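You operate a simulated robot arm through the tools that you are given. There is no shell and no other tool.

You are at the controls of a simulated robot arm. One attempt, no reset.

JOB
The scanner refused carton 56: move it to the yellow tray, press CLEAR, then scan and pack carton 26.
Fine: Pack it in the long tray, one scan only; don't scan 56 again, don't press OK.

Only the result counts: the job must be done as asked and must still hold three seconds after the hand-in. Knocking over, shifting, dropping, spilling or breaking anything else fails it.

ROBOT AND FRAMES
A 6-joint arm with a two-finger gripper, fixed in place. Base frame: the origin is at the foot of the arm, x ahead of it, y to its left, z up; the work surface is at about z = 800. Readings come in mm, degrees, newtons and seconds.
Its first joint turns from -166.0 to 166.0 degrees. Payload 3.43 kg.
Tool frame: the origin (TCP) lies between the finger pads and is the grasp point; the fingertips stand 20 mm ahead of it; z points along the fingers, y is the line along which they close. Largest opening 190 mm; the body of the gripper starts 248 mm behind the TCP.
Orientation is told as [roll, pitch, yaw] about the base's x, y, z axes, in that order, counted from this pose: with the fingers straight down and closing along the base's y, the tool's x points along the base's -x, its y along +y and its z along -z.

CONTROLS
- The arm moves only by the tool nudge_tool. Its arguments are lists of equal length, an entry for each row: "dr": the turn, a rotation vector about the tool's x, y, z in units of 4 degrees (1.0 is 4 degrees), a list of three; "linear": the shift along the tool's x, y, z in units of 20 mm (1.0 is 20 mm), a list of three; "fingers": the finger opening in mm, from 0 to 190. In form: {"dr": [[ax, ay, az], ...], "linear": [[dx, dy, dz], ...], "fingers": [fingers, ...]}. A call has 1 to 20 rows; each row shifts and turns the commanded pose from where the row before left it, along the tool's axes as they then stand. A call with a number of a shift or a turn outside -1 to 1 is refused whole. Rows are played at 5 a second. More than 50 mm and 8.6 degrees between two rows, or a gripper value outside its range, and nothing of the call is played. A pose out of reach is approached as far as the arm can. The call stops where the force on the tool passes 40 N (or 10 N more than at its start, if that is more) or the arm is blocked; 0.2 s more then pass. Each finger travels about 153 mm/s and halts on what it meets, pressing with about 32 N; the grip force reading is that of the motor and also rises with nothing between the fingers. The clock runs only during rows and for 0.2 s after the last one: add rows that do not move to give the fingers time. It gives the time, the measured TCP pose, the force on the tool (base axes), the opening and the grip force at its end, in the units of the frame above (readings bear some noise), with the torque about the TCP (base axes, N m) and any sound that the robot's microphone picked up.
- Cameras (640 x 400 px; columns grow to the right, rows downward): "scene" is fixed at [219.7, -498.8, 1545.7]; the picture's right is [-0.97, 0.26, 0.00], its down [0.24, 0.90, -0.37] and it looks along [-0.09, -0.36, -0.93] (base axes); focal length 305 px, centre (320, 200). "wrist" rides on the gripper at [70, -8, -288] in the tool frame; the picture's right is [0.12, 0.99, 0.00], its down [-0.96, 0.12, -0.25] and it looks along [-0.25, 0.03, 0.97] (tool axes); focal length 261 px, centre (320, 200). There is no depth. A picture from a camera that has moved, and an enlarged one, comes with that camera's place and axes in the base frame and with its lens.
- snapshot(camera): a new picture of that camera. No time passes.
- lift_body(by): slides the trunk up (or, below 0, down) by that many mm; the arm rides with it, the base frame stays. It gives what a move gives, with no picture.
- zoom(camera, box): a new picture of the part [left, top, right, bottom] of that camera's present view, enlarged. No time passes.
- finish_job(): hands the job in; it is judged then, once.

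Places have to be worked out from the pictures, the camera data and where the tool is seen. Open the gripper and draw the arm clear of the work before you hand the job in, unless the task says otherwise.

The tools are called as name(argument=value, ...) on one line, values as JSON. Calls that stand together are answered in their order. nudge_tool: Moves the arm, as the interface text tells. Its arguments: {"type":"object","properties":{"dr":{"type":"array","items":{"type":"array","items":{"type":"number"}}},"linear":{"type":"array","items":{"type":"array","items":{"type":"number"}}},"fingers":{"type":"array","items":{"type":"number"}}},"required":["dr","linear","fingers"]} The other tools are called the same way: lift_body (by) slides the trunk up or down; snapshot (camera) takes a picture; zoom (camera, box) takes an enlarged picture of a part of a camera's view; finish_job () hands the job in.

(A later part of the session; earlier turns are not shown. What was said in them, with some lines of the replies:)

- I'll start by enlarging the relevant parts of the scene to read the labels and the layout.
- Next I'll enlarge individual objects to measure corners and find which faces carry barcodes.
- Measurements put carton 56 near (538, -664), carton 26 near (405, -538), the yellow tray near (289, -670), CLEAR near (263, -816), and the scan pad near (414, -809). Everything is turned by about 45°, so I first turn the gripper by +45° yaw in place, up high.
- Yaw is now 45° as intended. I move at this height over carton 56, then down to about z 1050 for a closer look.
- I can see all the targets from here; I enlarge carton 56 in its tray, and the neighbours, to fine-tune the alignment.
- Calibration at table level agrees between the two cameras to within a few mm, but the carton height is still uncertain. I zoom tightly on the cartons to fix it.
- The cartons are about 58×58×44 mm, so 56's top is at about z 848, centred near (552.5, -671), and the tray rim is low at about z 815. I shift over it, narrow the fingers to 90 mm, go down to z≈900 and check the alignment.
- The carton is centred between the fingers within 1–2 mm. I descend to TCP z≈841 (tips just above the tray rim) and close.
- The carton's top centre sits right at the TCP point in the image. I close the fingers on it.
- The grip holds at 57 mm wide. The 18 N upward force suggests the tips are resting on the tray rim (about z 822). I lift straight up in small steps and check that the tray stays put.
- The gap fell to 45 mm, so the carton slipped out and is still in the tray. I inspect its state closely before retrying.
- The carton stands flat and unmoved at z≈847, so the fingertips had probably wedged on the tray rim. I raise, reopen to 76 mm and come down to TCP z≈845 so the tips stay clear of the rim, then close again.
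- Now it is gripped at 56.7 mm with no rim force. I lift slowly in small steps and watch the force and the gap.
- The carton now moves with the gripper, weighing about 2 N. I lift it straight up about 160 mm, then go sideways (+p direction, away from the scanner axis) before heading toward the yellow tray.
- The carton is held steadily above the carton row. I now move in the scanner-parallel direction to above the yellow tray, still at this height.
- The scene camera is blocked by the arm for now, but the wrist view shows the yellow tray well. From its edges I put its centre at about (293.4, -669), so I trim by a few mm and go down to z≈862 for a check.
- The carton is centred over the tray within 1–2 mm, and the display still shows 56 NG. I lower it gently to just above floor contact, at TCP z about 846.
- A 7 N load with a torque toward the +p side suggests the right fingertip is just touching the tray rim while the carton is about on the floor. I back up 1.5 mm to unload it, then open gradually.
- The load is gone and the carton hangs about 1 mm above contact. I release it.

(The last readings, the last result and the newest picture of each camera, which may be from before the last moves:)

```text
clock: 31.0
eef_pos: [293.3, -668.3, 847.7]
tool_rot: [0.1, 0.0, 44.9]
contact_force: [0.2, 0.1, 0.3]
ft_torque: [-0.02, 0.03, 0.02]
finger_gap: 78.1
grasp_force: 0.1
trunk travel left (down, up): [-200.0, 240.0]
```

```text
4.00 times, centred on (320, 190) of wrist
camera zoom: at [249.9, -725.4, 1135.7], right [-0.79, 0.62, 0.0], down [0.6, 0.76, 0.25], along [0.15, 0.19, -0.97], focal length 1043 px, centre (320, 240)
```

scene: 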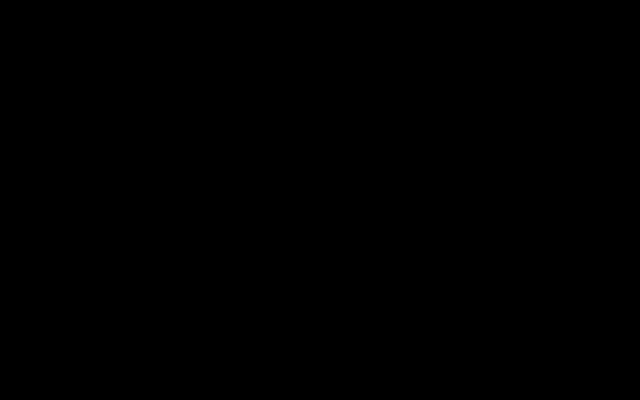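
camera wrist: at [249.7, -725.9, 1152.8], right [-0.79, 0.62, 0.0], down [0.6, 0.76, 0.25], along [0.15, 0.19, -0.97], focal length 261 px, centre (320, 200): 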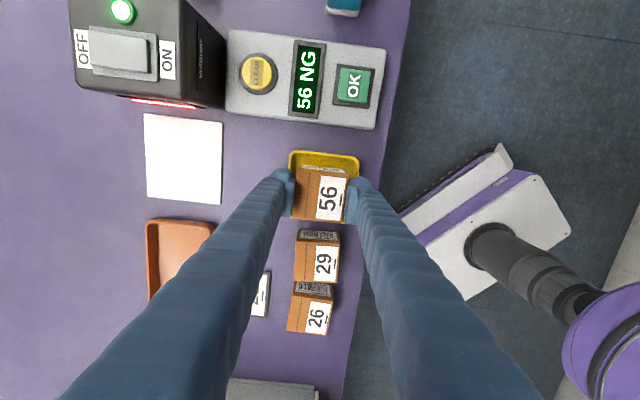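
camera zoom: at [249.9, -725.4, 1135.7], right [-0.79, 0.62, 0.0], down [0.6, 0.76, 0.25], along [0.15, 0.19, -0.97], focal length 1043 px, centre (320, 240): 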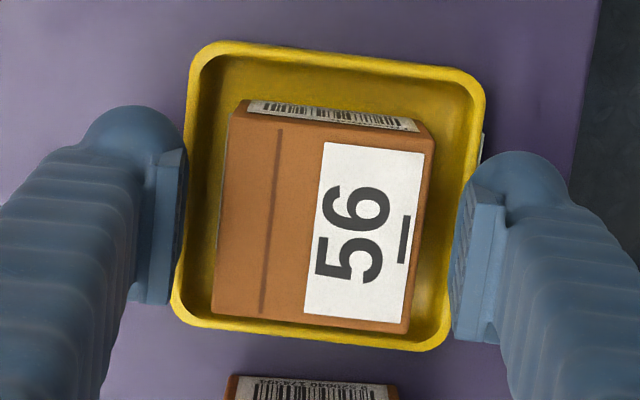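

Carton 56 stands flat and centred in the HOLD tray. I raise straight up, then close the fingers and look at the CLEAR button.

nudge_tool(dr=[[0, 0, 0], [0, 0, 0], [0, 0, 0], [0, 0, 0], [0, 0, 0], [0, 0, 0], [0, 0, 0], [0, 0, 0], [0, 0, 0], [0, 0, 0]], linear=[[0, 0, -0.4], [0, 0, -0.8], [0, 0, -1], [0, 0, -1], [0, 0, -1], [0, 0, -1], [0, 0, -1], [0, 0, -1], [0, 0, -1], [0, 0, 0]], fingers=[78, 78, 78, 78, 78, 40, 20, 0, 0, 0])

nudge_tool(dr=[[0, 0, 0], [0, 0, 0], [0, 0, 0], [0, 0, 0], [0, 0, 0], [0, 0, 0], [0, 0, 0], [0, 0, 0]], linear=[[0.9, -0.6, 0], [0.9, -0.6, 0], [0.9, -0.6, 0], [0.9, -0.6, 0], [0.9, -0.6, 0], [0.9, -0.6, 0], [0.86, -0.5, 0], [0, 0, 0]], fingers=[0, 0, 0, 0, 0, 0, 0, 0])

snapshot(camera="wrist")

snapshot(camera="scene")

zoom(camera="wrist", box=[240, 120, 400, 240])

```text
clock: 33.2
eef_pos: [294.3, -668.8, 1012.0]
tool_rot: [0.0, 0.1, 45.0]
contact_force: [0.7, -0.1, 0.3]
ft_torque: [-0.04, -0.01, 0.01]
finger_gap: 0.0
grasp_force: 31.7
trunk travel left (down, up): [-200.0, 240.0]
```

```text
clock: 35.0
eef_pos: [263.1, -816.5, 1011.1]
tool_rot: [0.0, 0.0, 45.0]
contact_force: [0.1, 0.2, 0.0]
ft_torque: [0.06, 0.04, -0.01]
finger_gap: 0.0
grasp_force: 31.9
trunk travel left (down, up): [-200.0, 240.0]
```

```text
taken
camera wrist: at [218.9, -872.0, 1299.6], right [-0.79, 0.62, 0.0], down [0.6, 0.76, 0.25], along [0.15, 0.2, -0.97], focal length 261 px, centre (320, 200)
```

wrist: 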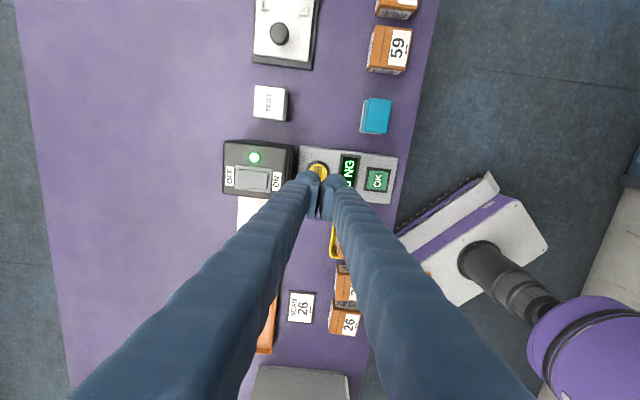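

```text
taken
```

scene: 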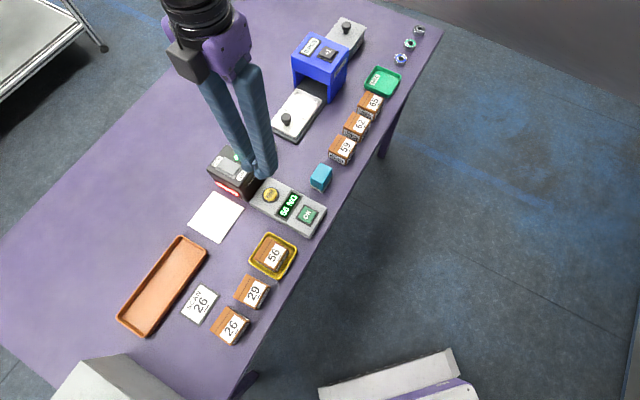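

```text
3.33 times, centred on (320, 180) of wrist
camera zoom: at [218.9, -872.0, 1299.6], right [-0.79, 0.62, 0.0], down [0.6, 0.76, 0.25], along [0.15, 0.2, -0.97], focal length 869 px, centre (320, 267)
```

zoom: 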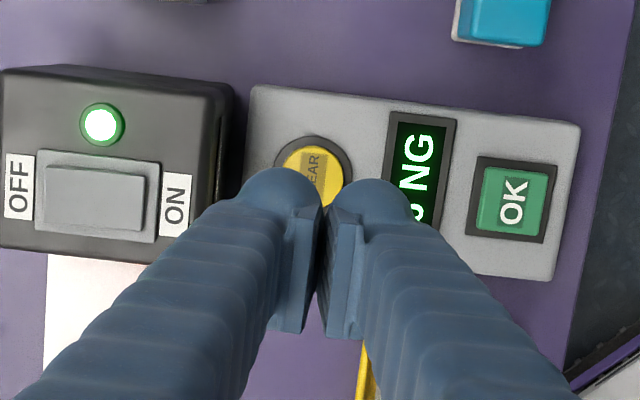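

The closed fingers are about 57 mm wide including the rounded backs, which still clears the scanner side and the display around CLEAR (centre ≈ (264, -818)). I descend to z≈882, then check.

nudge_tool(dr=[[0, 0, 0], [0, 0, 0], [0, 0, 0], [0, 0, 0], [0, 0, 0], [0, 0, 0], [0, 0, 0], [0, 0, 0]], linear=[[0, 0, 1], [0, 0, 1], [0, 0, 1], [0, 0, 1], [0, 0, 1], [0, 0, 1], [0, 0, 0.4], [0, 0, 0]], fingers=[0, 0, 0, 0, 0, 0, 0, 0])

zoom(camera="scene", box=[190, 130, 350, 250])

zoom(camera="wrist", box=[240, 120, 400, 240])

```text
clock: 36.8
eef_pos: [264.6, -816.6, 883.4]
tool_rot: [0.0, 0.0, 45.1]
contact_force: [-0.7, 0.6, -0.5]
ft_torque: [-0.03, 0.0, 0.0]
finger_gap: 0.0
grasp_force: 32.4
trunk travel left (down, up): [-200.0, 240.0]
```

```text
3.33 times, centred on (270, 190) of scene
camera zoom: at [219.7, -498.8, 1545.7], right [-0.97, 0.26, 0.0], down [0.24, 0.9, -0.37], along [-0.09, -0.36, -0.93], focal length 1016 px, centre (487, 233)
```

zoom: 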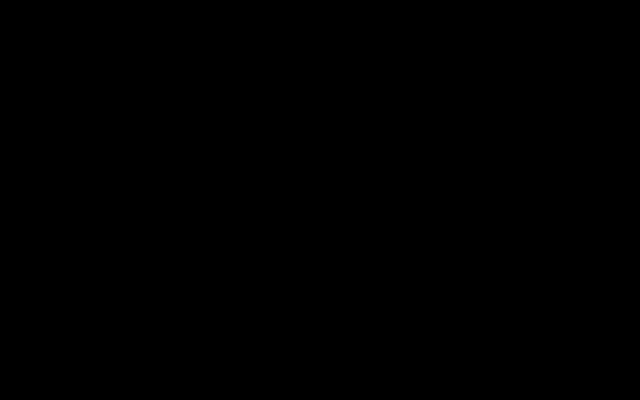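

```text
3.33 times, centred on (320, 180) of wrist
camera zoom: at [219.5, -871.5, 1172.0], right [-0.79, 0.62, 0.0], down [0.6, 0.76, 0.25], along [0.15, 0.19, -0.97], focal length 869 px, centre (320, 267)
```

zoom: 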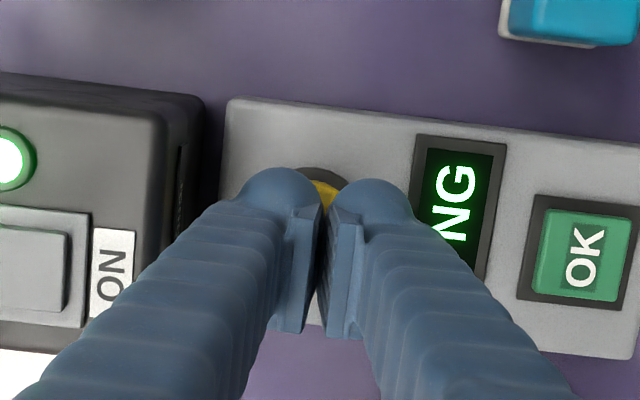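

The fingers sit centred over CLEAR, clear of the scanner body and display. I press down in small steps.

nudge_tool(dr=[[0, 0, 0], [0, 0, 0], [0, 0, 0], [0, 0, 0], [0, 0, 0], [0, 0, 0], [0, 0, 0], [0, 0, 0], [0, 0, 0], [0, 0, 0]], linear=[[0, 0, 0.2], [0, 0, 0.2], [0, 0, 0.2], [0, 0, 0.15], [0, 0, 0.075], [0, 0, 0.075], [0, 0, 0.075], [0, 0, 0.075], [0, 0, 0.075], [0, 0, 0]], fingers=[0, 0, 0, 0, 0, 0, 0, 0, 0, 0])

zoom(camera="wrist", box=[240, 120, 400, 240])

```text
clock: 39.0
eef_pos: [262.5, -815.6, 860.6]
tool_rot: [0.0, -0.1, 45.1]
contact_force: [0.1, -0.3, 0.1]
ft_torque: [0.04, 0.02, -0.01]
finger_gap: 0.2
grasp_force: 31.8
trunk travel left (down, up): [-200.0, 240.0]
```

```text
3.33 times, centred on (320, 180) of wrist
camera zoom: at [219.5, -871.9, 1149.3], right [-0.79, 0.62, 0.0], down [0.6, 0.76, 0.25], along [0.15, 0.19, -0.97], focal length 869 px, centre (320, 267)
```

zoom: 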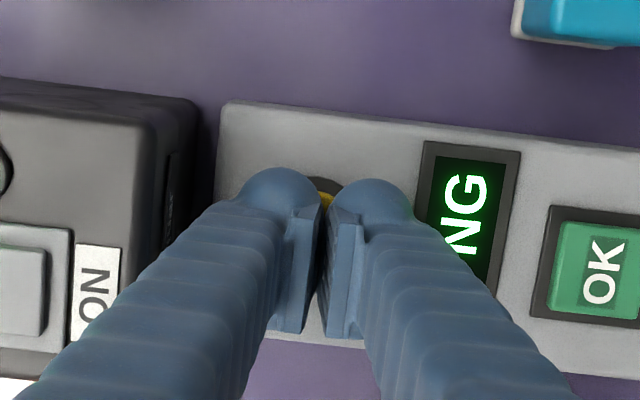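

No contact yet at TCP z≈860.6. I continue down in 1.5 mm steps.

nudge_tool(dr=[[0, 0, 0], [0, 0, 0], [0, 0, 0], [0, 0, 0], [0, 0, 0], [0, 0, 0]], linear=[[0, 0, 0.075], [0, 0, 0.075], [0, 0, 0.075], [0, 0, 0.075], [0, 0, 0.075], [0, 0, 0]], fingers=[0, 0, 0, 0, 0, 0])

zoom(camera="wrist", box=[240, 120, 400, 240])

```text
clock: 40.4
eef_pos: [262.3, -816.5, 853.0]
tool_rot: [0.0, 0.0, 45.0]
contact_force: [-0.4, 0.7, 4.1]
ft_torque: [0.05, -0.02, -0.02]
finger_gap: 5.9
grasp_force: 34.5
trunk travel left (down, up): [-200.0, 240.0]
heard: click
```

```text
3.33 times, centred on (320, 180) of wrist
camera zoom: at [219.3, -872.0, 1142.3], right [-0.79, 0.62, 0.0], down [0.6, 0.76, 0.25], along [0.15, 0.19, -0.97], focal length 869 px, centre (320, 267)
```

zoom: 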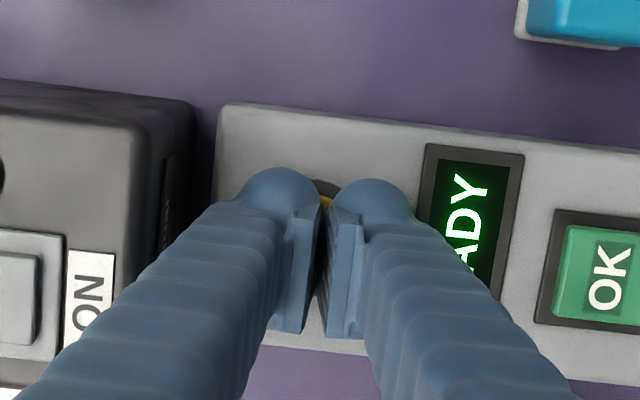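

There was a click and the display now reads READY, so CLEAR worked. I raise straight up, then travel high toward carton 26.

nudge_tool(dr=[[0, 0, 0], [0, 0, 0], [0, 0, 0], [0, 0, 0], [0, 0, 0], [0, 0, 0], [0, 0, 0], [0, 0, 0], [0, 0, 0], [0, 0, 0], [0, 0, 0]], linear=[[0, 0, -0.2], [0, 0, -0.5], [0, 0, -1], [0, 0, -1], [0, 0, -1], [0, 0, -1], [0, 0, -1], [0, 0, -1], [0, 0, -1], [0, 0, -0.3], [0, 0, 0]], fingers=[0, 0, 0, 0, 0, 0, 0, 0, 0, 0, 0])

nudge_tool(dr=[[0, 0, 0], [0, 0, 0], [0, 0, 0], [0, 0, 0], [0, 0, 0], [0, 0, 0], [0, 0, 0], [0, 0, 0], [0, 0, 0], [0, 0, 0], [0, 0, 0], [0, 0, 0], [0, 0, 0], [0, 0, 0], [0, 0, 0], [0, 0, 0], [0, 0, 0]], linear=[[-0.5, 0.3, 0], [-0.96, 0.3, 0], [-0.96, 0.3, 0], [-0.96, 0.3, 0], [-0.96, 0.3, 0], [-0.96, 0.3, 0], [-0.96, 0.3, 0], [-0.96, 0.3, 0], [-0.96, 0.3, 0], [-0.96, 0.3, 0], [-0.96, 0.3, 0], [-0.96, 0.3, 0], [-0.96, 0.3, 0], [-0.96, 0.3, 0], [-0.96, 0.3, 0], [-0.96, 0.17, 0], [0, 0, 0]], fingers=[0, 0, 0, 0, 30, 60, 90, 90, 90, 90, 90, 90, 90, 90, 90, 90, 90])

snapshot(camera="wrist")

zoom(camera="wrist", box=[256, 130, 384, 230])

snapshot(camera="scene")

```text
clock: 42.8
eef_pos: [263.3, -815.6, 1013.7]
tool_rot: [0.0, -0.1, 45.0]
contact_force: [0.1, -0.2, -0.2]
ft_torque: [-0.01, 0.0, 0.04]
finger_gap: 0.2
grasp_force: 33.6
trunk travel left (down, up): [-200.0, 240.0]
```

```text
clock: 46.4
eef_pos: [407.7, -539.7, 1011.9]
tool_rot: [0.1, 0.0, 45.0]
contact_force: [-0.7, 0.4, -1.0]
ft_torque: [-0.05, 0.03, 0.0]
finger_gap: 90.0
grasp_force: 0.1
trunk travel left (down, up): [-200.0, 240.0]
```

```text
taken
camera wrist: at [364.7, -595.3, 1301.9], right [-0.79, 0.62, 0.0], down [0.6, 0.76, 0.25], along [0.15, 0.19, -0.97], focal length 261 px, centre (320, 200)
```

wrist: 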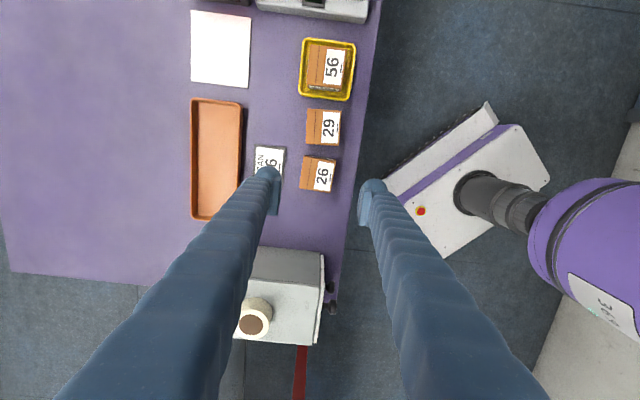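

```text
4.00 times, centred on (320, 180) of wrist
camera zoom: at [364.7, -595.3, 1301.9], right [-0.79, 0.62, 0.0], down [0.6, 0.76, 0.25], along [0.15, 0.19, -0.97], focal length 1043 px, centre (320, 280)
```

zoom: 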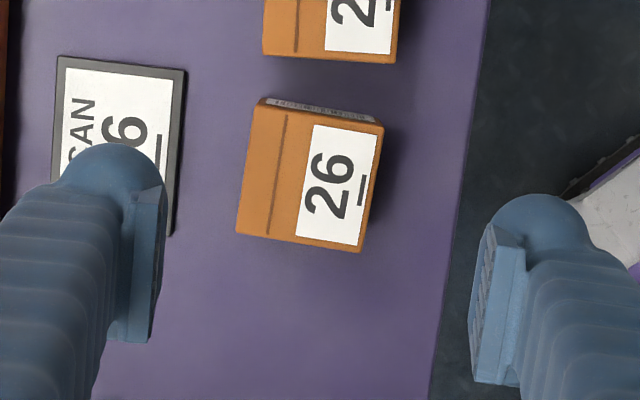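

```text
taken
```

scene: 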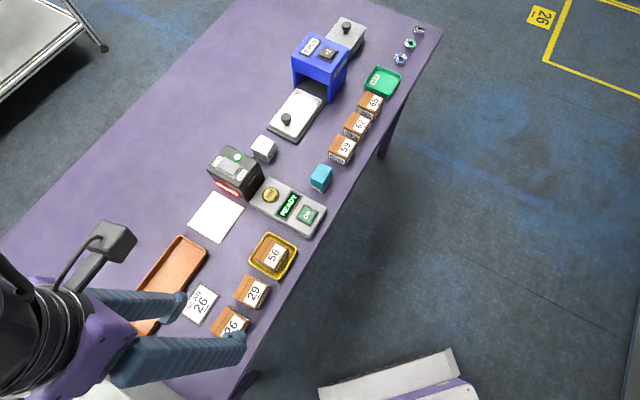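

The display reads READY. Carton 26 measures to a centre of (413.7, -540.7) and is turned to about 41.8°, so I trim yaw and position, then go down to z≈900 to verify.

nudge_tool(dr=[[0, 0, 0], [0, 0, 0.8], [0, 0, 0], [0, 0, 0], [0, 0, 0], [0, 0, 0], [0, 0, 0], [0, 0, 0], [0, 0, 0]], linear=[[-0.175, -0.245, 0], [0, 0, 0], [0, 0, 1], [0, 0, 1], [0, 0, 1], [0, 0, 1], [0, 0, 1], [0, 0, 0.6], [0, 0, 0]], fingers=[90, 90, 90, 90, 90, 90, 90, 90, 90])

zoom(camera="wrist", box=[256, 140, 384, 230])

snapshot(camera="wrist")

```text
clock: 48.4
eef_pos: [412.6, -539.9, 900.2]
tool_rot: [0.0, 0.0, 41.7]
contact_force: [-0.2, 0.2, -0.9]
ft_torque: [-0.01, 0.01, 0.01]
finger_gap: 90.4
grasp_force: 0.2
trunk travel left (down, up): [-200.0, 240.0]
```

```text
4.44 times, centred on (320, 185) of wrist
camera zoom: at [366.9, -594.0, 1189.8], right [-0.75, 0.66, 0.0], down [0.64, 0.73, 0.25], along [0.16, 0.19, -0.97], focal length 1158 px, centre (320, 267)
```

zoom: 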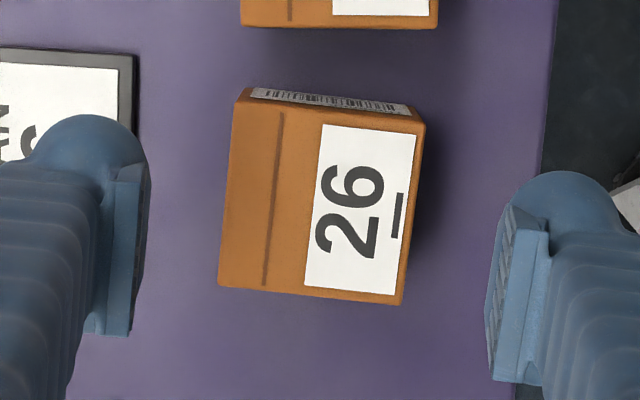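

```text
taken
camera wrist: at [366.9, -594.0, 1189.8], right [-0.75, 0.66, 0.0], down [0.64, 0.73, 0.25], along [0.16, 0.19, -0.97], focal length 261 px, centre (320, 200)
```

wrist: 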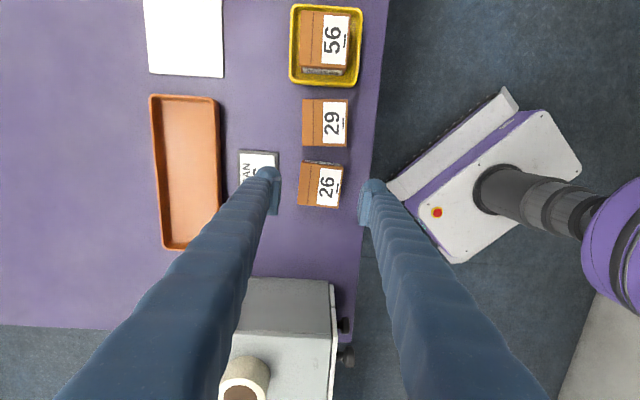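

Carton 26 is nearly centred, needing a trim of about 2 mm and 1°. I apply that and descend to TCP z≈844, then close.

nudge_tool(dr=[[0, 0, -0.25], [0, 0, 0], [0, 0, 0], [0, 0, 0], [0, 0, 0]], linear=[[0.1, 0.035, 0], [0, 0, 1], [0, 0, 1], [0, 0, 0.8], [0, 0, 0]], fingers=[80, 80, 80, 80, 80])

zoom(camera="wrist", box=[256, 140, 384, 230])

```text
clock: 49.6
eef_pos: [412.3, -541.3, 845.2]
tool_rot: [0.0, 0.0, 42.8]
contact_force: [0.2, -0.1, -0.5]
ft_torque: [0.03, -0.01, 0.01]
finger_gap: 80.0
grasp_force: 0.0
trunk travel left (down, up): [-200.0, 240.0]
```

```text
4.44 times, centred on (320, 185) of wrist
camera zoom: at [365.9, -596.3, 1134.1], right [-0.76, 0.65, 0.0], down [0.63, 0.74, 0.25], along [0.16, 0.19, -0.97], focal length 1158 px, centre (320, 267)
```

zoom: 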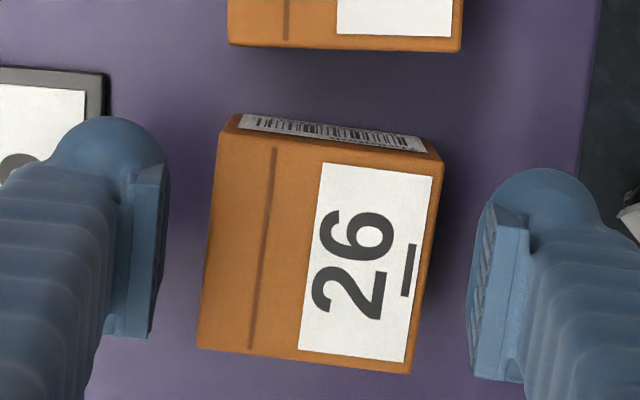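

Now well centred. I lower 2 mm more and close on carton 26.

nudge_tool(dr=[[0, 0, 0], [0, 0, 0], [0, 0, 0], [0, 0, 0], [0, 0, 0], [0, 0, 0]], linear=[[0, 0, 0.1], [0, 0, 0], [0, 0, 0], [0, 0, 0], [0, 0, 0], [0, 0, 0]], fingers=[80, 60, 40, 40, 40, 40])

nudge_tool(dr=[[0, 0, 0], [0, 0, 0], [0, 0, 0], [0, 0, 0], [0, 0, 0]], linear=[[0, 0, -0.1], [0, 0, -0.1], [0, 0, -0.1], [0, 0, -0.1], [0, 0, 0]], fingers=[40, 40, 40, 40, 40])

zoom(camera="wrist", box=[256, 140, 384, 230])

```text
clock: 51.0
eef_pos: [412.9, -542.3, 843.9]
tool_rot: [0.0, 0.0, 42.7]
contact_force: [-0.4, 0.7, 0.2]
ft_torque: [0.0, 0.01, -0.02]
finger_gap: 56.8
grasp_force: 32.3
trunk travel left (down, up): [-200.0, 240.0]
```

```text
clock: 52.2
eef_pos: [411.4, -540.9, 850.5]
tool_rot: [-0.1, 0.0, 42.8]
contact_force: [-0.4, 0.7, -1.8]
ft_torque: [-0.01, -0.07, -0.03]
finger_gap: 56.9
grasp_force: 31.8
trunk travel left (down, up): [-200.0, 240.0]
```

```text
4.44 times, centred on (320, 185) of wrist
camera zoom: at [366.1, -595.4, 1139.4], right [-0.76, 0.65, 0.0], down [0.63, 0.74, 0.25], along [0.16, 0.19, -0.97], focal length 1158 px, centre (320, 267)
```

zoom: 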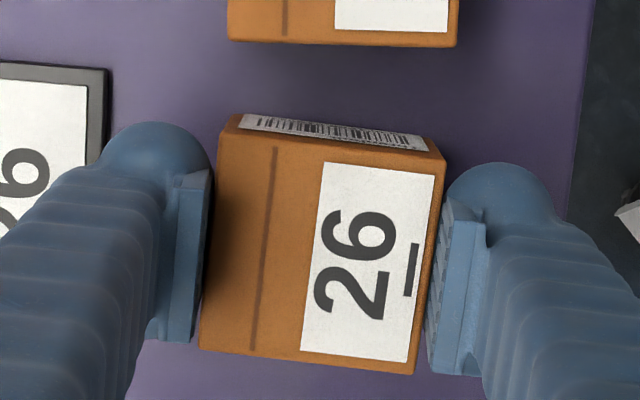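

Carton 26 is held (56.9 mm, about 2 N). I lift it straight up to z≈1018, turning back to yaw 45°, and then travel high to above the scan pad.

nudge_tool(dr=[[0, 0, 0], [0, 0, 0], [0, 0, 0], [0, 0, 0], [0, 0, 0], [0, 0, 0], [0, 0, -0.3], [0, 0, -0.25], [0, 0, 0], [0, 0, 0]], linear=[[0, 0, -0.5], [0, 0, -0.8], [0, 0, -1], [0, 0, -1], [0, 0, -1], [0, 0, -1], [0, 0, -1], [0, 0, -1], [0, 0, -1], [0, 0, 0]], fingers=[40, 40, 40, 40, 40, 40, 40, 40, 40, 40])

nudge_tool(dr=[[0, 0, 0], [0, 0, 0], [0, 0, 0], [0, 0, 0], [0, 0, 0], [0, 0, 0], [0, 0, 0], [0, 0, 0], [0, 0, 0], [0, 0, 0], [0, 0, 0], [0, 0, 0], [0, 0, 0], [0, 0, 0], [0, 0, 0]], linear=[[0.4, -0.4, 0], [0.7, -0.7, 0], [0.7, -0.7, 0], [0.7, -0.7, 0], [0.7, -0.7, 0], [0.7, -0.7, 0], [0.7, -0.7, 0], [0.7, -0.7, 0], [0.7, -0.7, 0], [0.7, -0.7, 0], [0.7, -0.7, 0], [0.7, -0.7, 0], [0.7, -0.7, 0], [0.55, -0.8, 0], [0, 0, 0]], fingers=[40, 40, 40, 40, 40, 40, 40, 40, 40, 40, 40, 40, 40, 40, 40])

snapshot(camera="wrist")

snapshot(camera="scene")

```text
clock: 54.4
eef_pos: [412.1, -541.0, 1017.1]
tool_rot: [0.0, 0.0, 45.0]
contact_force: [0.8, -0.5, -1.7]
ft_torque: [-0.03, 0.03, 0.04]
finger_gap: 56.8
grasp_force: 31.8
trunk travel left (down, up): [-200.0, 240.0]
```

```text
clock: 57.6
eef_pos: [415.7, -809.6, 1016.2]
tool_rot: [0.0, 0.0, 45.0]
contact_force: [0.3, -0.1, -2.0]
ft_torque: [0.03, 0.04, -0.03]
finger_gap: 57.1
grasp_force: 32.6
trunk travel left (down, up): [-200.0, 240.0]
```

```text
taken
camera wrist: at [372.1, -865.7, 1305.2], right [-0.79, 0.62, 0.0], down [0.6, 0.76, 0.25], along [0.15, 0.2, -0.97], focal length 261 px, centre (320, 200)
```

wrist: 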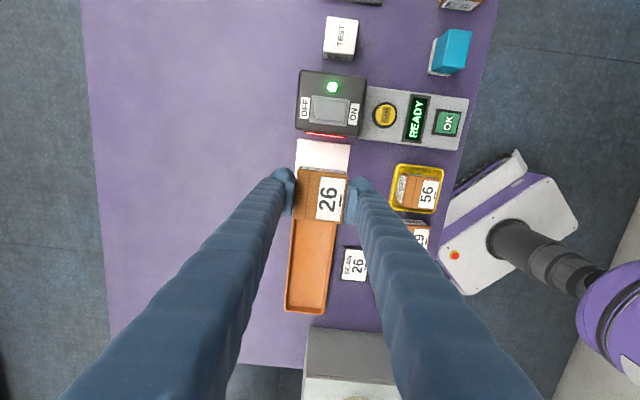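

```text
taken
```

scene: 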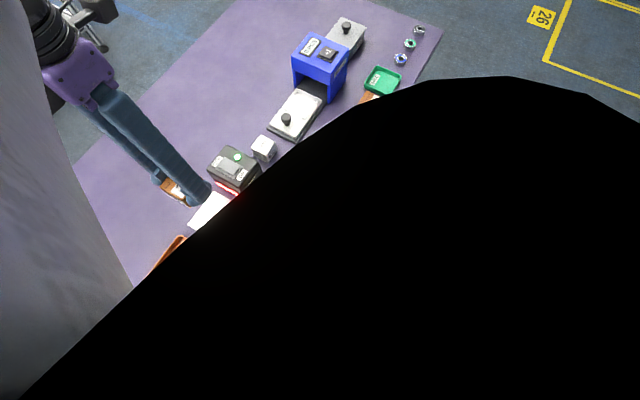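

Carton 26 hangs above the scan pad, aligned with the scanner, barcode face toward it. I descend to z≈905 and then continue in short steps, listening for the beep.

nudge_tool(dr=[[0, 0, 0], [0, 0, 0], [0, 0, 0], [0, 0, 0], [0, 0, 0], [0, 0, 0]], linear=[[0, 0, 0.9], [0, 0, 1], [0, 0, 1], [0, 0, 1], [0, 0, 1], [0, 0, 0.7]], fingers=[40, 40, 40, 40, 40, 40])

snapshot(camera="wrist")

```text
clock: 59.0
eef_pos: [415.9, -809.0, 904.3]
tool_rot: [0.0, 0.0, 45.1]
contact_force: [0.5, -0.2, -2.0]
ft_torque: [0.03, 0.02, -0.01]
finger_gap: 56.8
grasp_force: 31.9
trunk travel left (down, up): [-200.0, 240.0]
```

```text
taken
camera wrist: at [371.9, -865.1, 1193.1], right [-0.79, 0.62, 0.0], down [0.6, 0.76, 0.25], along [0.15, 0.19, -0.97], focal length 261 px, centre (320, 200)
```

wrist: 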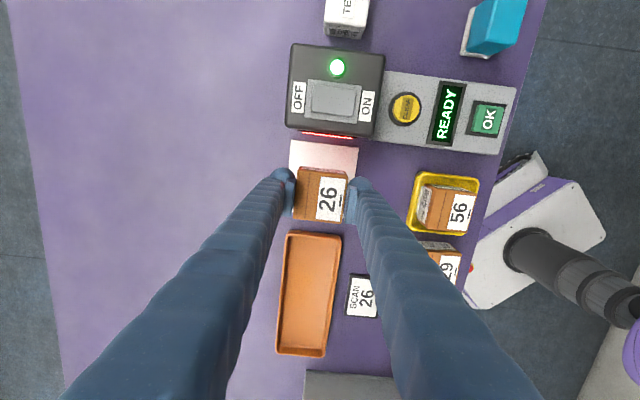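

Still READY at z≈904. I continue down 20 mm.

nudge_tool(dr=[[0, 0, 0], [0, 0, 0]], linear=[[0, 0, 0.7], [0, 0, 0.5]], fingers=[40, 40])

```text
clock: 59.6
eef_pos: [414.7, -808.0, 879.5]
tool_rot: [0.1, 0.1, 45.0]
contact_force: [-0.3, -0.4, -2.5]
ft_torque: [0.01, 0.01, 0.02]
finger_gap: 57.0
grasp_force: 32.0
trunk travel left (down, up): [-200.0, 240.0]
```

No beep yet at z≈880. I go down another 16 mm.

nudge_tool(dr=[[0, 0, 0], [0, 0, 0]], linear=[[0, 0, 0.5], [0, 0, 0.3]], fingers=[40, 40])

```text
clock: 60.2
eef_pos: [415.2, -808.9, 863.7]
tool_rot: [0.1, 0.1, 45.0]
contact_force: [1.5, -0.4, -1.4]
ft_torque: [0.01, 0.03, -0.02]
finger_gap: 56.9
grasp_force: 31.7
trunk travel left (down, up): [-200.0, 240.0]
```

Still nothing heard at z≈864. I descend 10 mm more, toward window height.

nudge_tool(dr=[[0, 0, 0], [0, 0, 0]], linear=[[0, 0, 0.3], [0, 0, 0.2]], fingers=[40, 40])

snapshot(camera="wrist")

```text
clock: 60.8
eef_pos: [414.9, -808.7, 854.1]
tool_rot: [0.1, 0.1, 45.0]
contact_force: [-0.6, -0.1, -2.2]
ft_torque: [0.02, -0.03, 0.01]
finger_gap: 56.8
grasp_force: 32.3
trunk travel left (down, up): [-200.0, 240.0]
```

```text
taken
camera wrist: at [371.8, -865.1, 1143.3], right [-0.79, 0.62, 0.0], down [0.6, 0.76, 0.25], along [0.15, 0.2, -0.97], focal length 261 px, centre (320, 200)
```

wrist: 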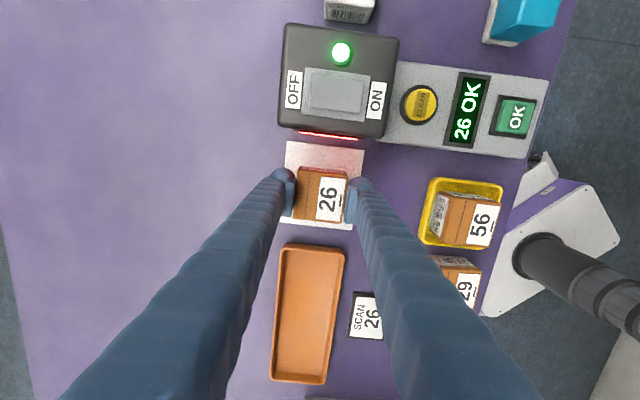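

The display reads "26 OK", so the scan is done. I retreat at once, straight up, so it can't be scanned a second time.

nudge_tool(dr=[[0, 0, 0], [0, 0, 0], [0, 0, 0], [0, 0, 0], [0, 0, 0], [0, 0, 0], [0, 0, 0], [0, 0, 0], [0, 0, 0]], linear=[[0, 0, -0.8], [0, 0, -1], [0, 0, -1], [0, 0, -1], [0, 0, -1], [0, 0, -1], [0, 0, -1], [0, 0, -1], [0, 0, -0.3]], fingers=[40, 40, 40, 40, 40, 40, 40, 40, 40])

snapshot(camera="wrist")

zoom(camera="wrist", box=[260, 200, 380, 320])

```text
clock: 62.8
eef_pos: [415.4, -809.6, 1017.1]
tool_rot: [-0.1, 0.0, 45.0]
contact_force: [0.7, 0.1, -1.5]
ft_torque: [-0.01, 0.02, -0.02]
finger_gap: 56.7
grasp_force: 32.5
trunk travel left (down, up): [-200.0, 240.0]
```

```text
taken
camera wrist: at [372.0, -865.1, 1305.9], right [-0.79, 0.62, 0.0], down [0.6, 0.76, 0.25], along [0.15, 0.19, -0.97], focal length 261 px, centre (320, 200)
```

wrist: 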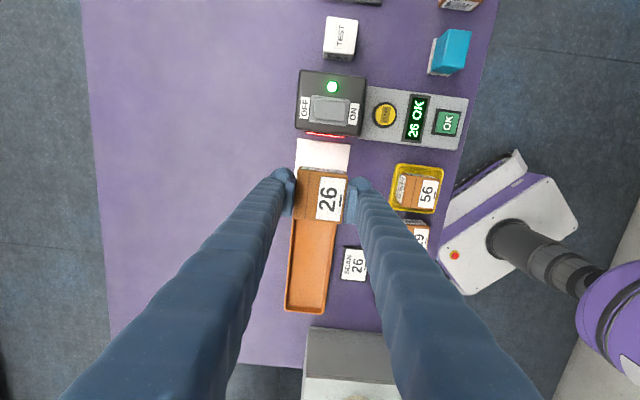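

```text
3.33 times, centred on (320, 260) of wrist
camera zoom: at [372.0, -865.1, 1305.9], right [-0.79, 0.62, 0.0], down [0.6, 0.76, 0.25], along [0.15, 0.19, -0.97], focal length 869 px, centre (320, 0)
```

zoom: 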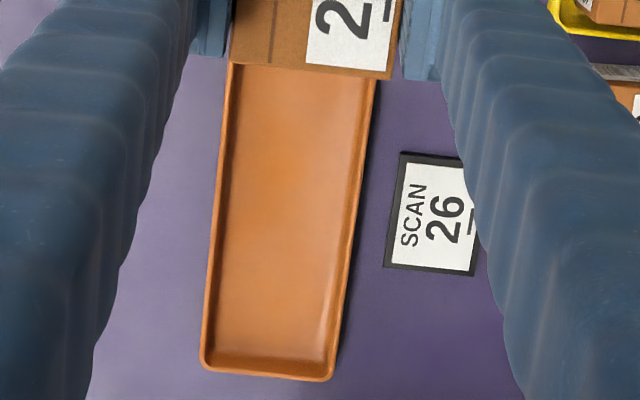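

Carton 26 was scanned once and the display still shows "26 OK". The long tray's axis runs through (474, -749) to (632, -588), so I carry 26 high along it to about (574, -647).

nudge_tool(dr=[[0, 0, 0], [0, 0, 0], [0, 0, 0], [0, 0, 0], [0, 0, 0], [0, 0, 0], [0, 0, 0], [0, 0, 0], [0, 0, 0], [0, 0, 0], [0, 0, 0], [0, 0, 0], [0, 0, 0], [0, 0, 0]], linear=[[-0.54, 0, 0], [-0.9, 0.06, 0], [-0.9, 0.06, 0], [-0.9, 0, 0], [-0.9, 0, 0], [-0.9, 0, 0], [-0.9, 0, 0], [-0.9, 0, 0], [-0.9, 0, 0], [-0.9, 0, 0], [-0.9, 0, 0], [-0.9, 0, 0], [-0.9, 0, 0], [0, 0, 0]], fingers=[40, 40, 40, 40, 40, 40, 40, 40, 40, 40, 40, 40, 40, 40])

nudge_tool(dr=[[0, 0, 0], [0, 0, 0], [0, 0, 0], [0, 0, 0], [0, 0, 0], [0, 0, 0], [0, 0, 0], [0, 0, 0]], linear=[[0, 0, 0.8], [0, 0, 1], [0, 0, 1], [0, 0, 1], [0, 0, 1], [0, 0, 1], [0, 0, 1], [0, 0, 0]], fingers=[40, 40, 40, 40, 40, 40, 40, 40])

snapshot(camera="wrist")

zoom(camera="wrist", box=[256, 120, 384, 240])

zoom(camera="scene", box=[90, 200, 330, 350])

```text
clock: 65.8
eef_pos: [573.6, -645.8, 1016.6]
tool_rot: [0.0, 0.0, 44.9]
contact_force: [0.3, 0.3, -0.7]
ft_torque: [-0.02, 0.02, -0.01]
finger_gap: 56.8
grasp_force: 32.0
trunk travel left (down, up): [-200.0, 240.0]
```

```text
clock: 67.6
eef_pos: [574.8, -647.5, 880.1]
tool_rot: [0.0, 0.0, 44.9]
contact_force: [0.3, 0.2, -2.0]
ft_torque: [0.04, 0.02, -0.04]
finger_gap: 56.7
grasp_force: 31.6
trunk travel left (down, up): [-200.0, 240.0]
```

```text
taken
camera wrist: at [530.9, -702.9, 1169.5], right [-0.79, 0.62, 0.0], down [0.6, 0.76, 0.25], along [0.15, 0.19, -0.97], focal length 261 px, centre (320, 200)
```

wrist: 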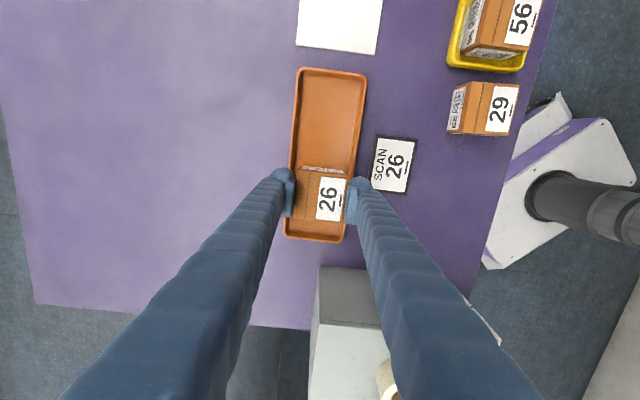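

```text
3.33 times, centred on (320, 180) of wrist
camera zoom: at [530.9, -702.9, 1169.5], right [-0.79, 0.62, 0.0], down [0.6, 0.76, 0.25], along [0.15, 0.19, -0.97], focal length 869 px, centre (320, 267)
```

zoom: 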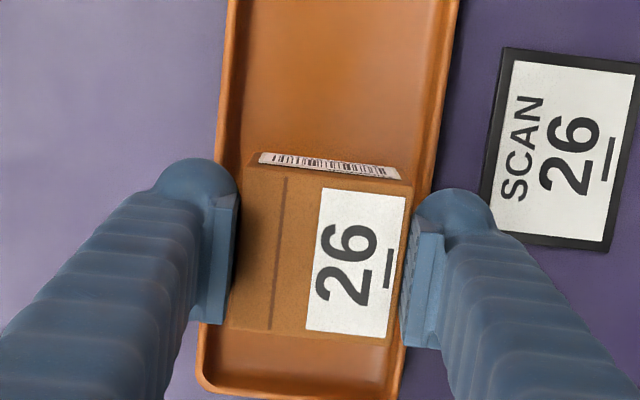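

```text
2.67 times, centred on (210, 275) of scene
camera zoom: at [219.7, -498.8, 1545.7], right [-0.97, 0.26, 0.0], down [0.24, 0.9, -0.37], along [-0.09, -0.36, -0.93], focal length 813 px, centre (613, 0)
```

zoom: 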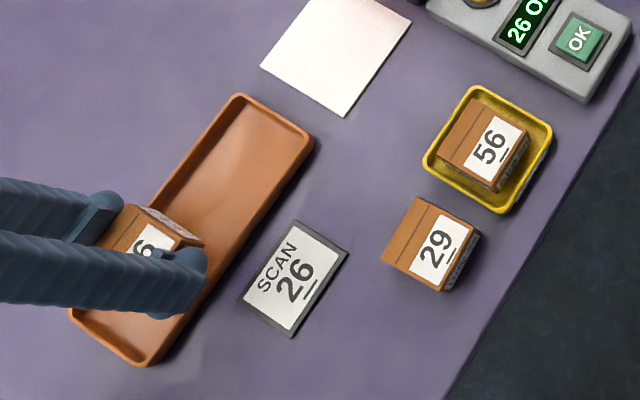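

Carton 26 is over the long tray, off the axis by about 1.5 mm. I trim that and lower to z≈852.

nudge_tool(dr=[[0, 0, 0], [0, 0, 0], [0, 0, 0], [0, 0, 0], [0, 0, 0]], linear=[[0, -0.075, 0.4], [0, 0, 0.5], [0, 0, 0.3], [0, 0, 0.2], [0, 0, 0]], fingers=[40, 40, 40, 40, 40])

zoom(camera="wrist", box=[256, 120, 384, 240])

```text
clock: 68.8
eef_pos: [576.2, -648.6, 852.2]
tool_rot: [0.0, 0.0, 45.0]
contact_force: [-0.8, -0.4, -2.0]
ft_torque: [0.03, -0.01, 0.01]
finger_gap: 57.0
grasp_force: 32.1
trunk travel left (down, up): [-200.0, 240.0]
```

```text
3.33 times, centred on (320, 180) of wrist
camera zoom: at [531.4, -703.9, 1141.3], right [-0.79, 0.62, 0.0], down [0.6, 0.76, 0.25], along [0.15, 0.19, -0.97], focal length 869 px, centre (320, 267)
```

zoom: 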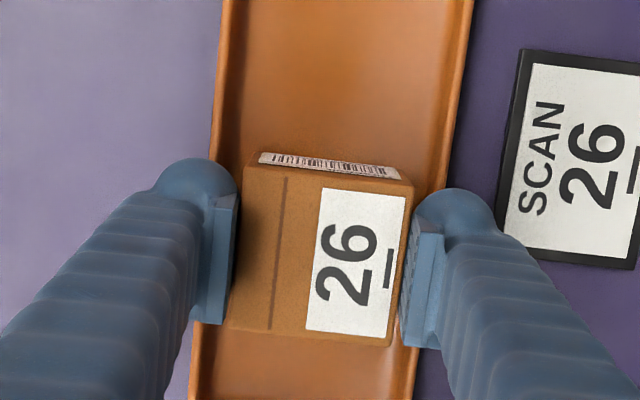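

Well centred with no contact yet. I lower in 1 mm steps.

nudge_tool(dr=[[0, 0, 0], [0, 0, 0], [0, 0, 0], [0, 0, 0]], linear=[[0, 0, 0.05], [0, 0, 0.05], [0, 0, 0.05], [0, 0, 0]], fingers=[40, 40, 40, 40])

```text
clock: 69.8
eef_pos: [576.1, -647.3, 849.6]
tool_rot: [0.0, 0.1, 45.0]
contact_force: [-0.4, -0.2, -0.9]
ft_torque: [-0.04, 0.01, -0.01]
finger_gap: 56.9
grasp_force: 32.2
trunk travel left (down, up): [-200.0, 240.0]
```

No contact at 849.6; I continue down in 1 mm steps.

nudge_tool(dr=[[0, 0, 0], [0, 0, 0], [0, 0, 0]], linear=[[0, 0, 0.05], [0, 0, 0.05], [0, 0, 0]], fingers=[40, 40, 40])

```text
clock: 70.6
eef_pos: [575.3, -647.1, 848.4]
tool_rot: [0.0, -0.1, 45.0]
contact_force: [0.1, -0.2, 7.1]
ft_torque: [0.13, 0.08, 0.02]
finger_gap: 56.8
grasp_force: 32.8
trunk travel left (down, up): [-200.0, 240.0]
```

A 7 N load at z≈848 is the carton reaching the tray floor (tips at 828 are above the rim). I ease up 0.6 mm and open.

nudge_tool(dr=[[0, 0, 0], [0, 0, 0], [0, 0, 0], [0, 0, 0], [0, 0, 0]], linear=[[0, 0, -0.03], [0, 0, 0], [0, 0, 0], [0, 0, 0], [0, 0, 0]], fingers=[40, 60, 68, 80, 80])

zoom(camera="wrist", box=[256, 120, 384, 240])

```text
clock: 71.8
eef_pos: [575.9, -648.4, 848.4]
tool_rot: [0.0, 0.0, 44.9]
contact_force: [0.1, 1.0, -0.1]
ft_torque: [-0.03, -0.02, -0.01]
finger_gap: 80.1
grasp_force: 0.1
trunk travel left (down, up): [-200.0, 240.0]
```

```text
3.33 times, centred on (320, 180) of wrist
camera zoom: at [531.7, -703.6, 1137.1], right [-0.79, 0.62, 0.0], down [0.6, 0.76, 0.25], along [0.15, 0.19, -0.97], focal length 869 px, centre (320, 267)
```

zoom: 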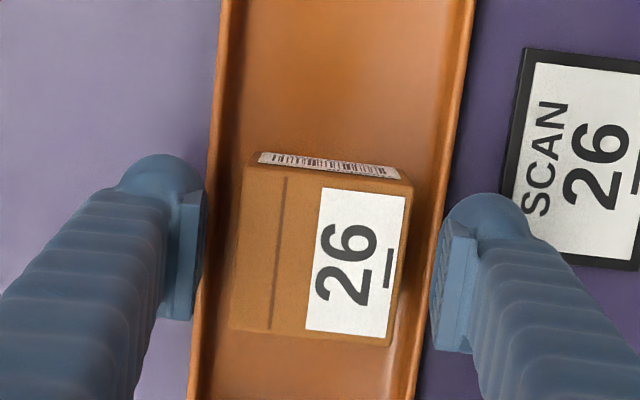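

Carton 26 sits flat in the long tray. I raise straight up, widen the gripper, and check the whole scene.

nudge_tool(dr=[[0, 0, 0], [0, 0, 0], [0, 0, 0], [0, 0, 0], [0, 0, 0], [0, 0, 0], [0, 0, 0], [0, 0, 0], [0, 0, 0], [0, 0, 0], [0, 0, 0], [0, 0, 0], [0, 0, 0]], linear=[[0, 0, -0.4], [0, 0, -0.8], [0, 0, -1], [0, 0, -1], [0, 0, -1], [0, 0, -1], [0, 0, -1], [0, 0, -1], [0, 0, -1], [0, 0, -1], [0, 0, -1], [0, 0, -1], [0, 0, 0]], fingers=[80, 80, 80, 80, 80, 80, 80, 80, 100, 120, 150, 150, 150])

snapshot(camera="scene")

zoom(camera="scene", box=[100, 140, 340, 350])

snapshot(camera="wrist")

```text
clock: 74.6
eef_pos: [575.8, -647.0, 1073.2]
tool_rot: [0.0, -0.1, 45.0]
contact_force: [-0.5, 0.1, -0.6]
ft_torque: [0.0, 0.01, 0.05]
finger_gap: 149.8
grasp_force: 0.1
trunk travel left (down, up): [-200.0, 240.0]
```

```text
taken
```

scene: 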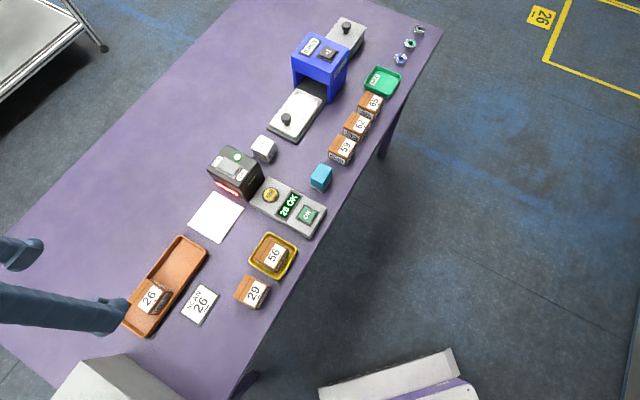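

```text
1.90 times, centred on (220, 245) of scene
camera zoom: at [219.7, -498.8, 1545.7], right [-0.97, 0.26, 0.0], down [0.24, 0.9, -0.37], along [-0.09, -0.36, -0.93], focal length 581 px, centre (510, 114)
```

zoom: 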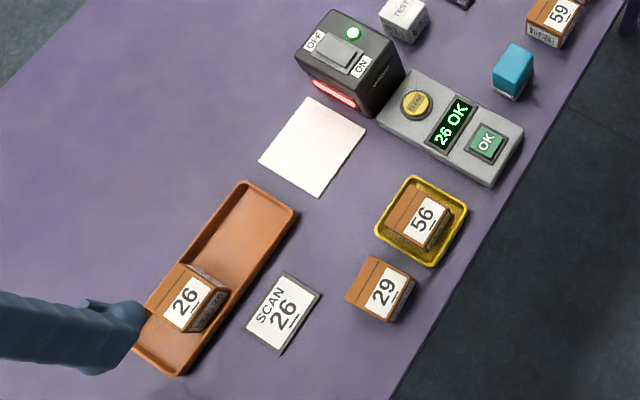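

```text
taken
camera wrist: at [532.2, -702.8, 1362.0], right [-0.79, 0.62, 0.0], down [0.6, 0.76, 0.25], along [0.15, 0.19, -0.97], focal length 261 px, centre (320, 200)
```

wrist: 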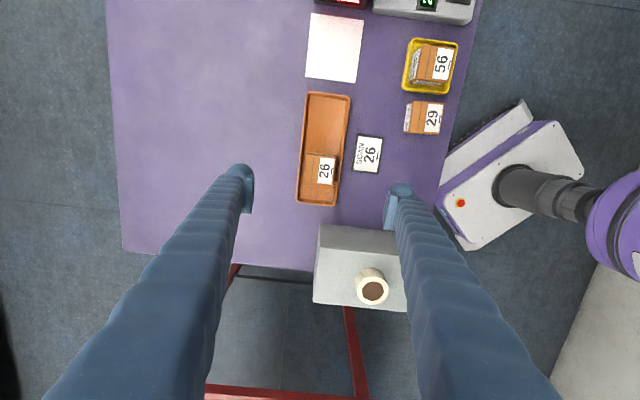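

Carton 56 is in the HOLD tray, 26 is in the long tray, the display reads "26 OK", and nothing else has moved. I raise the open gripper a little further to be fully clear.

nudge_tool(dr=[[0, 0, 0], [0, 0, 0], [0, 0, 0], [0, 0, 0], [0, 0, 0], [0, 0, 0]], linear=[[0, 0, -1], [0, 0, -1], [0, 0, -1], [0, 0, -1], [0, 0, -1], [0, 0, 0]], fingers=[150, 170, 190, 190, 190, 190])

```text
clock: 76.0
eef_pos: [574.2, -648.4, 1171.9]
tool_rot: [0.1, 0.0, 44.9]
contact_force: [-0.2, 0.0, 0.2]
ft_torque: [-0.01, 0.0, 0.01]
finger_gap: 190.0
grasp_force: 0.1
trunk travel left (down, up): [-200.0, 240.0]
```

The arm is clear, the gripper is open, and every step has been checked in the pictures. I hand the job in.

finish_job()

```text
The job is handed in.
```

The job is done and handed in:

- **Carton 56:** it is in the yellow HOLD tray and was not scanned again.
- **CLEAR:** I pressed it once, and the display changed from "56 NG" to "READY".
- **Carton 26:** it was scanned once (the display reads "26 OK") and is packed in the long tray.

I did not press OK. In the last pictures nothing else on the table had visibly moved.

My first grip on carton 56 slipped when the fingertips caught the long tray's rim. The carton stayed flat in its tray, and the second grip held.
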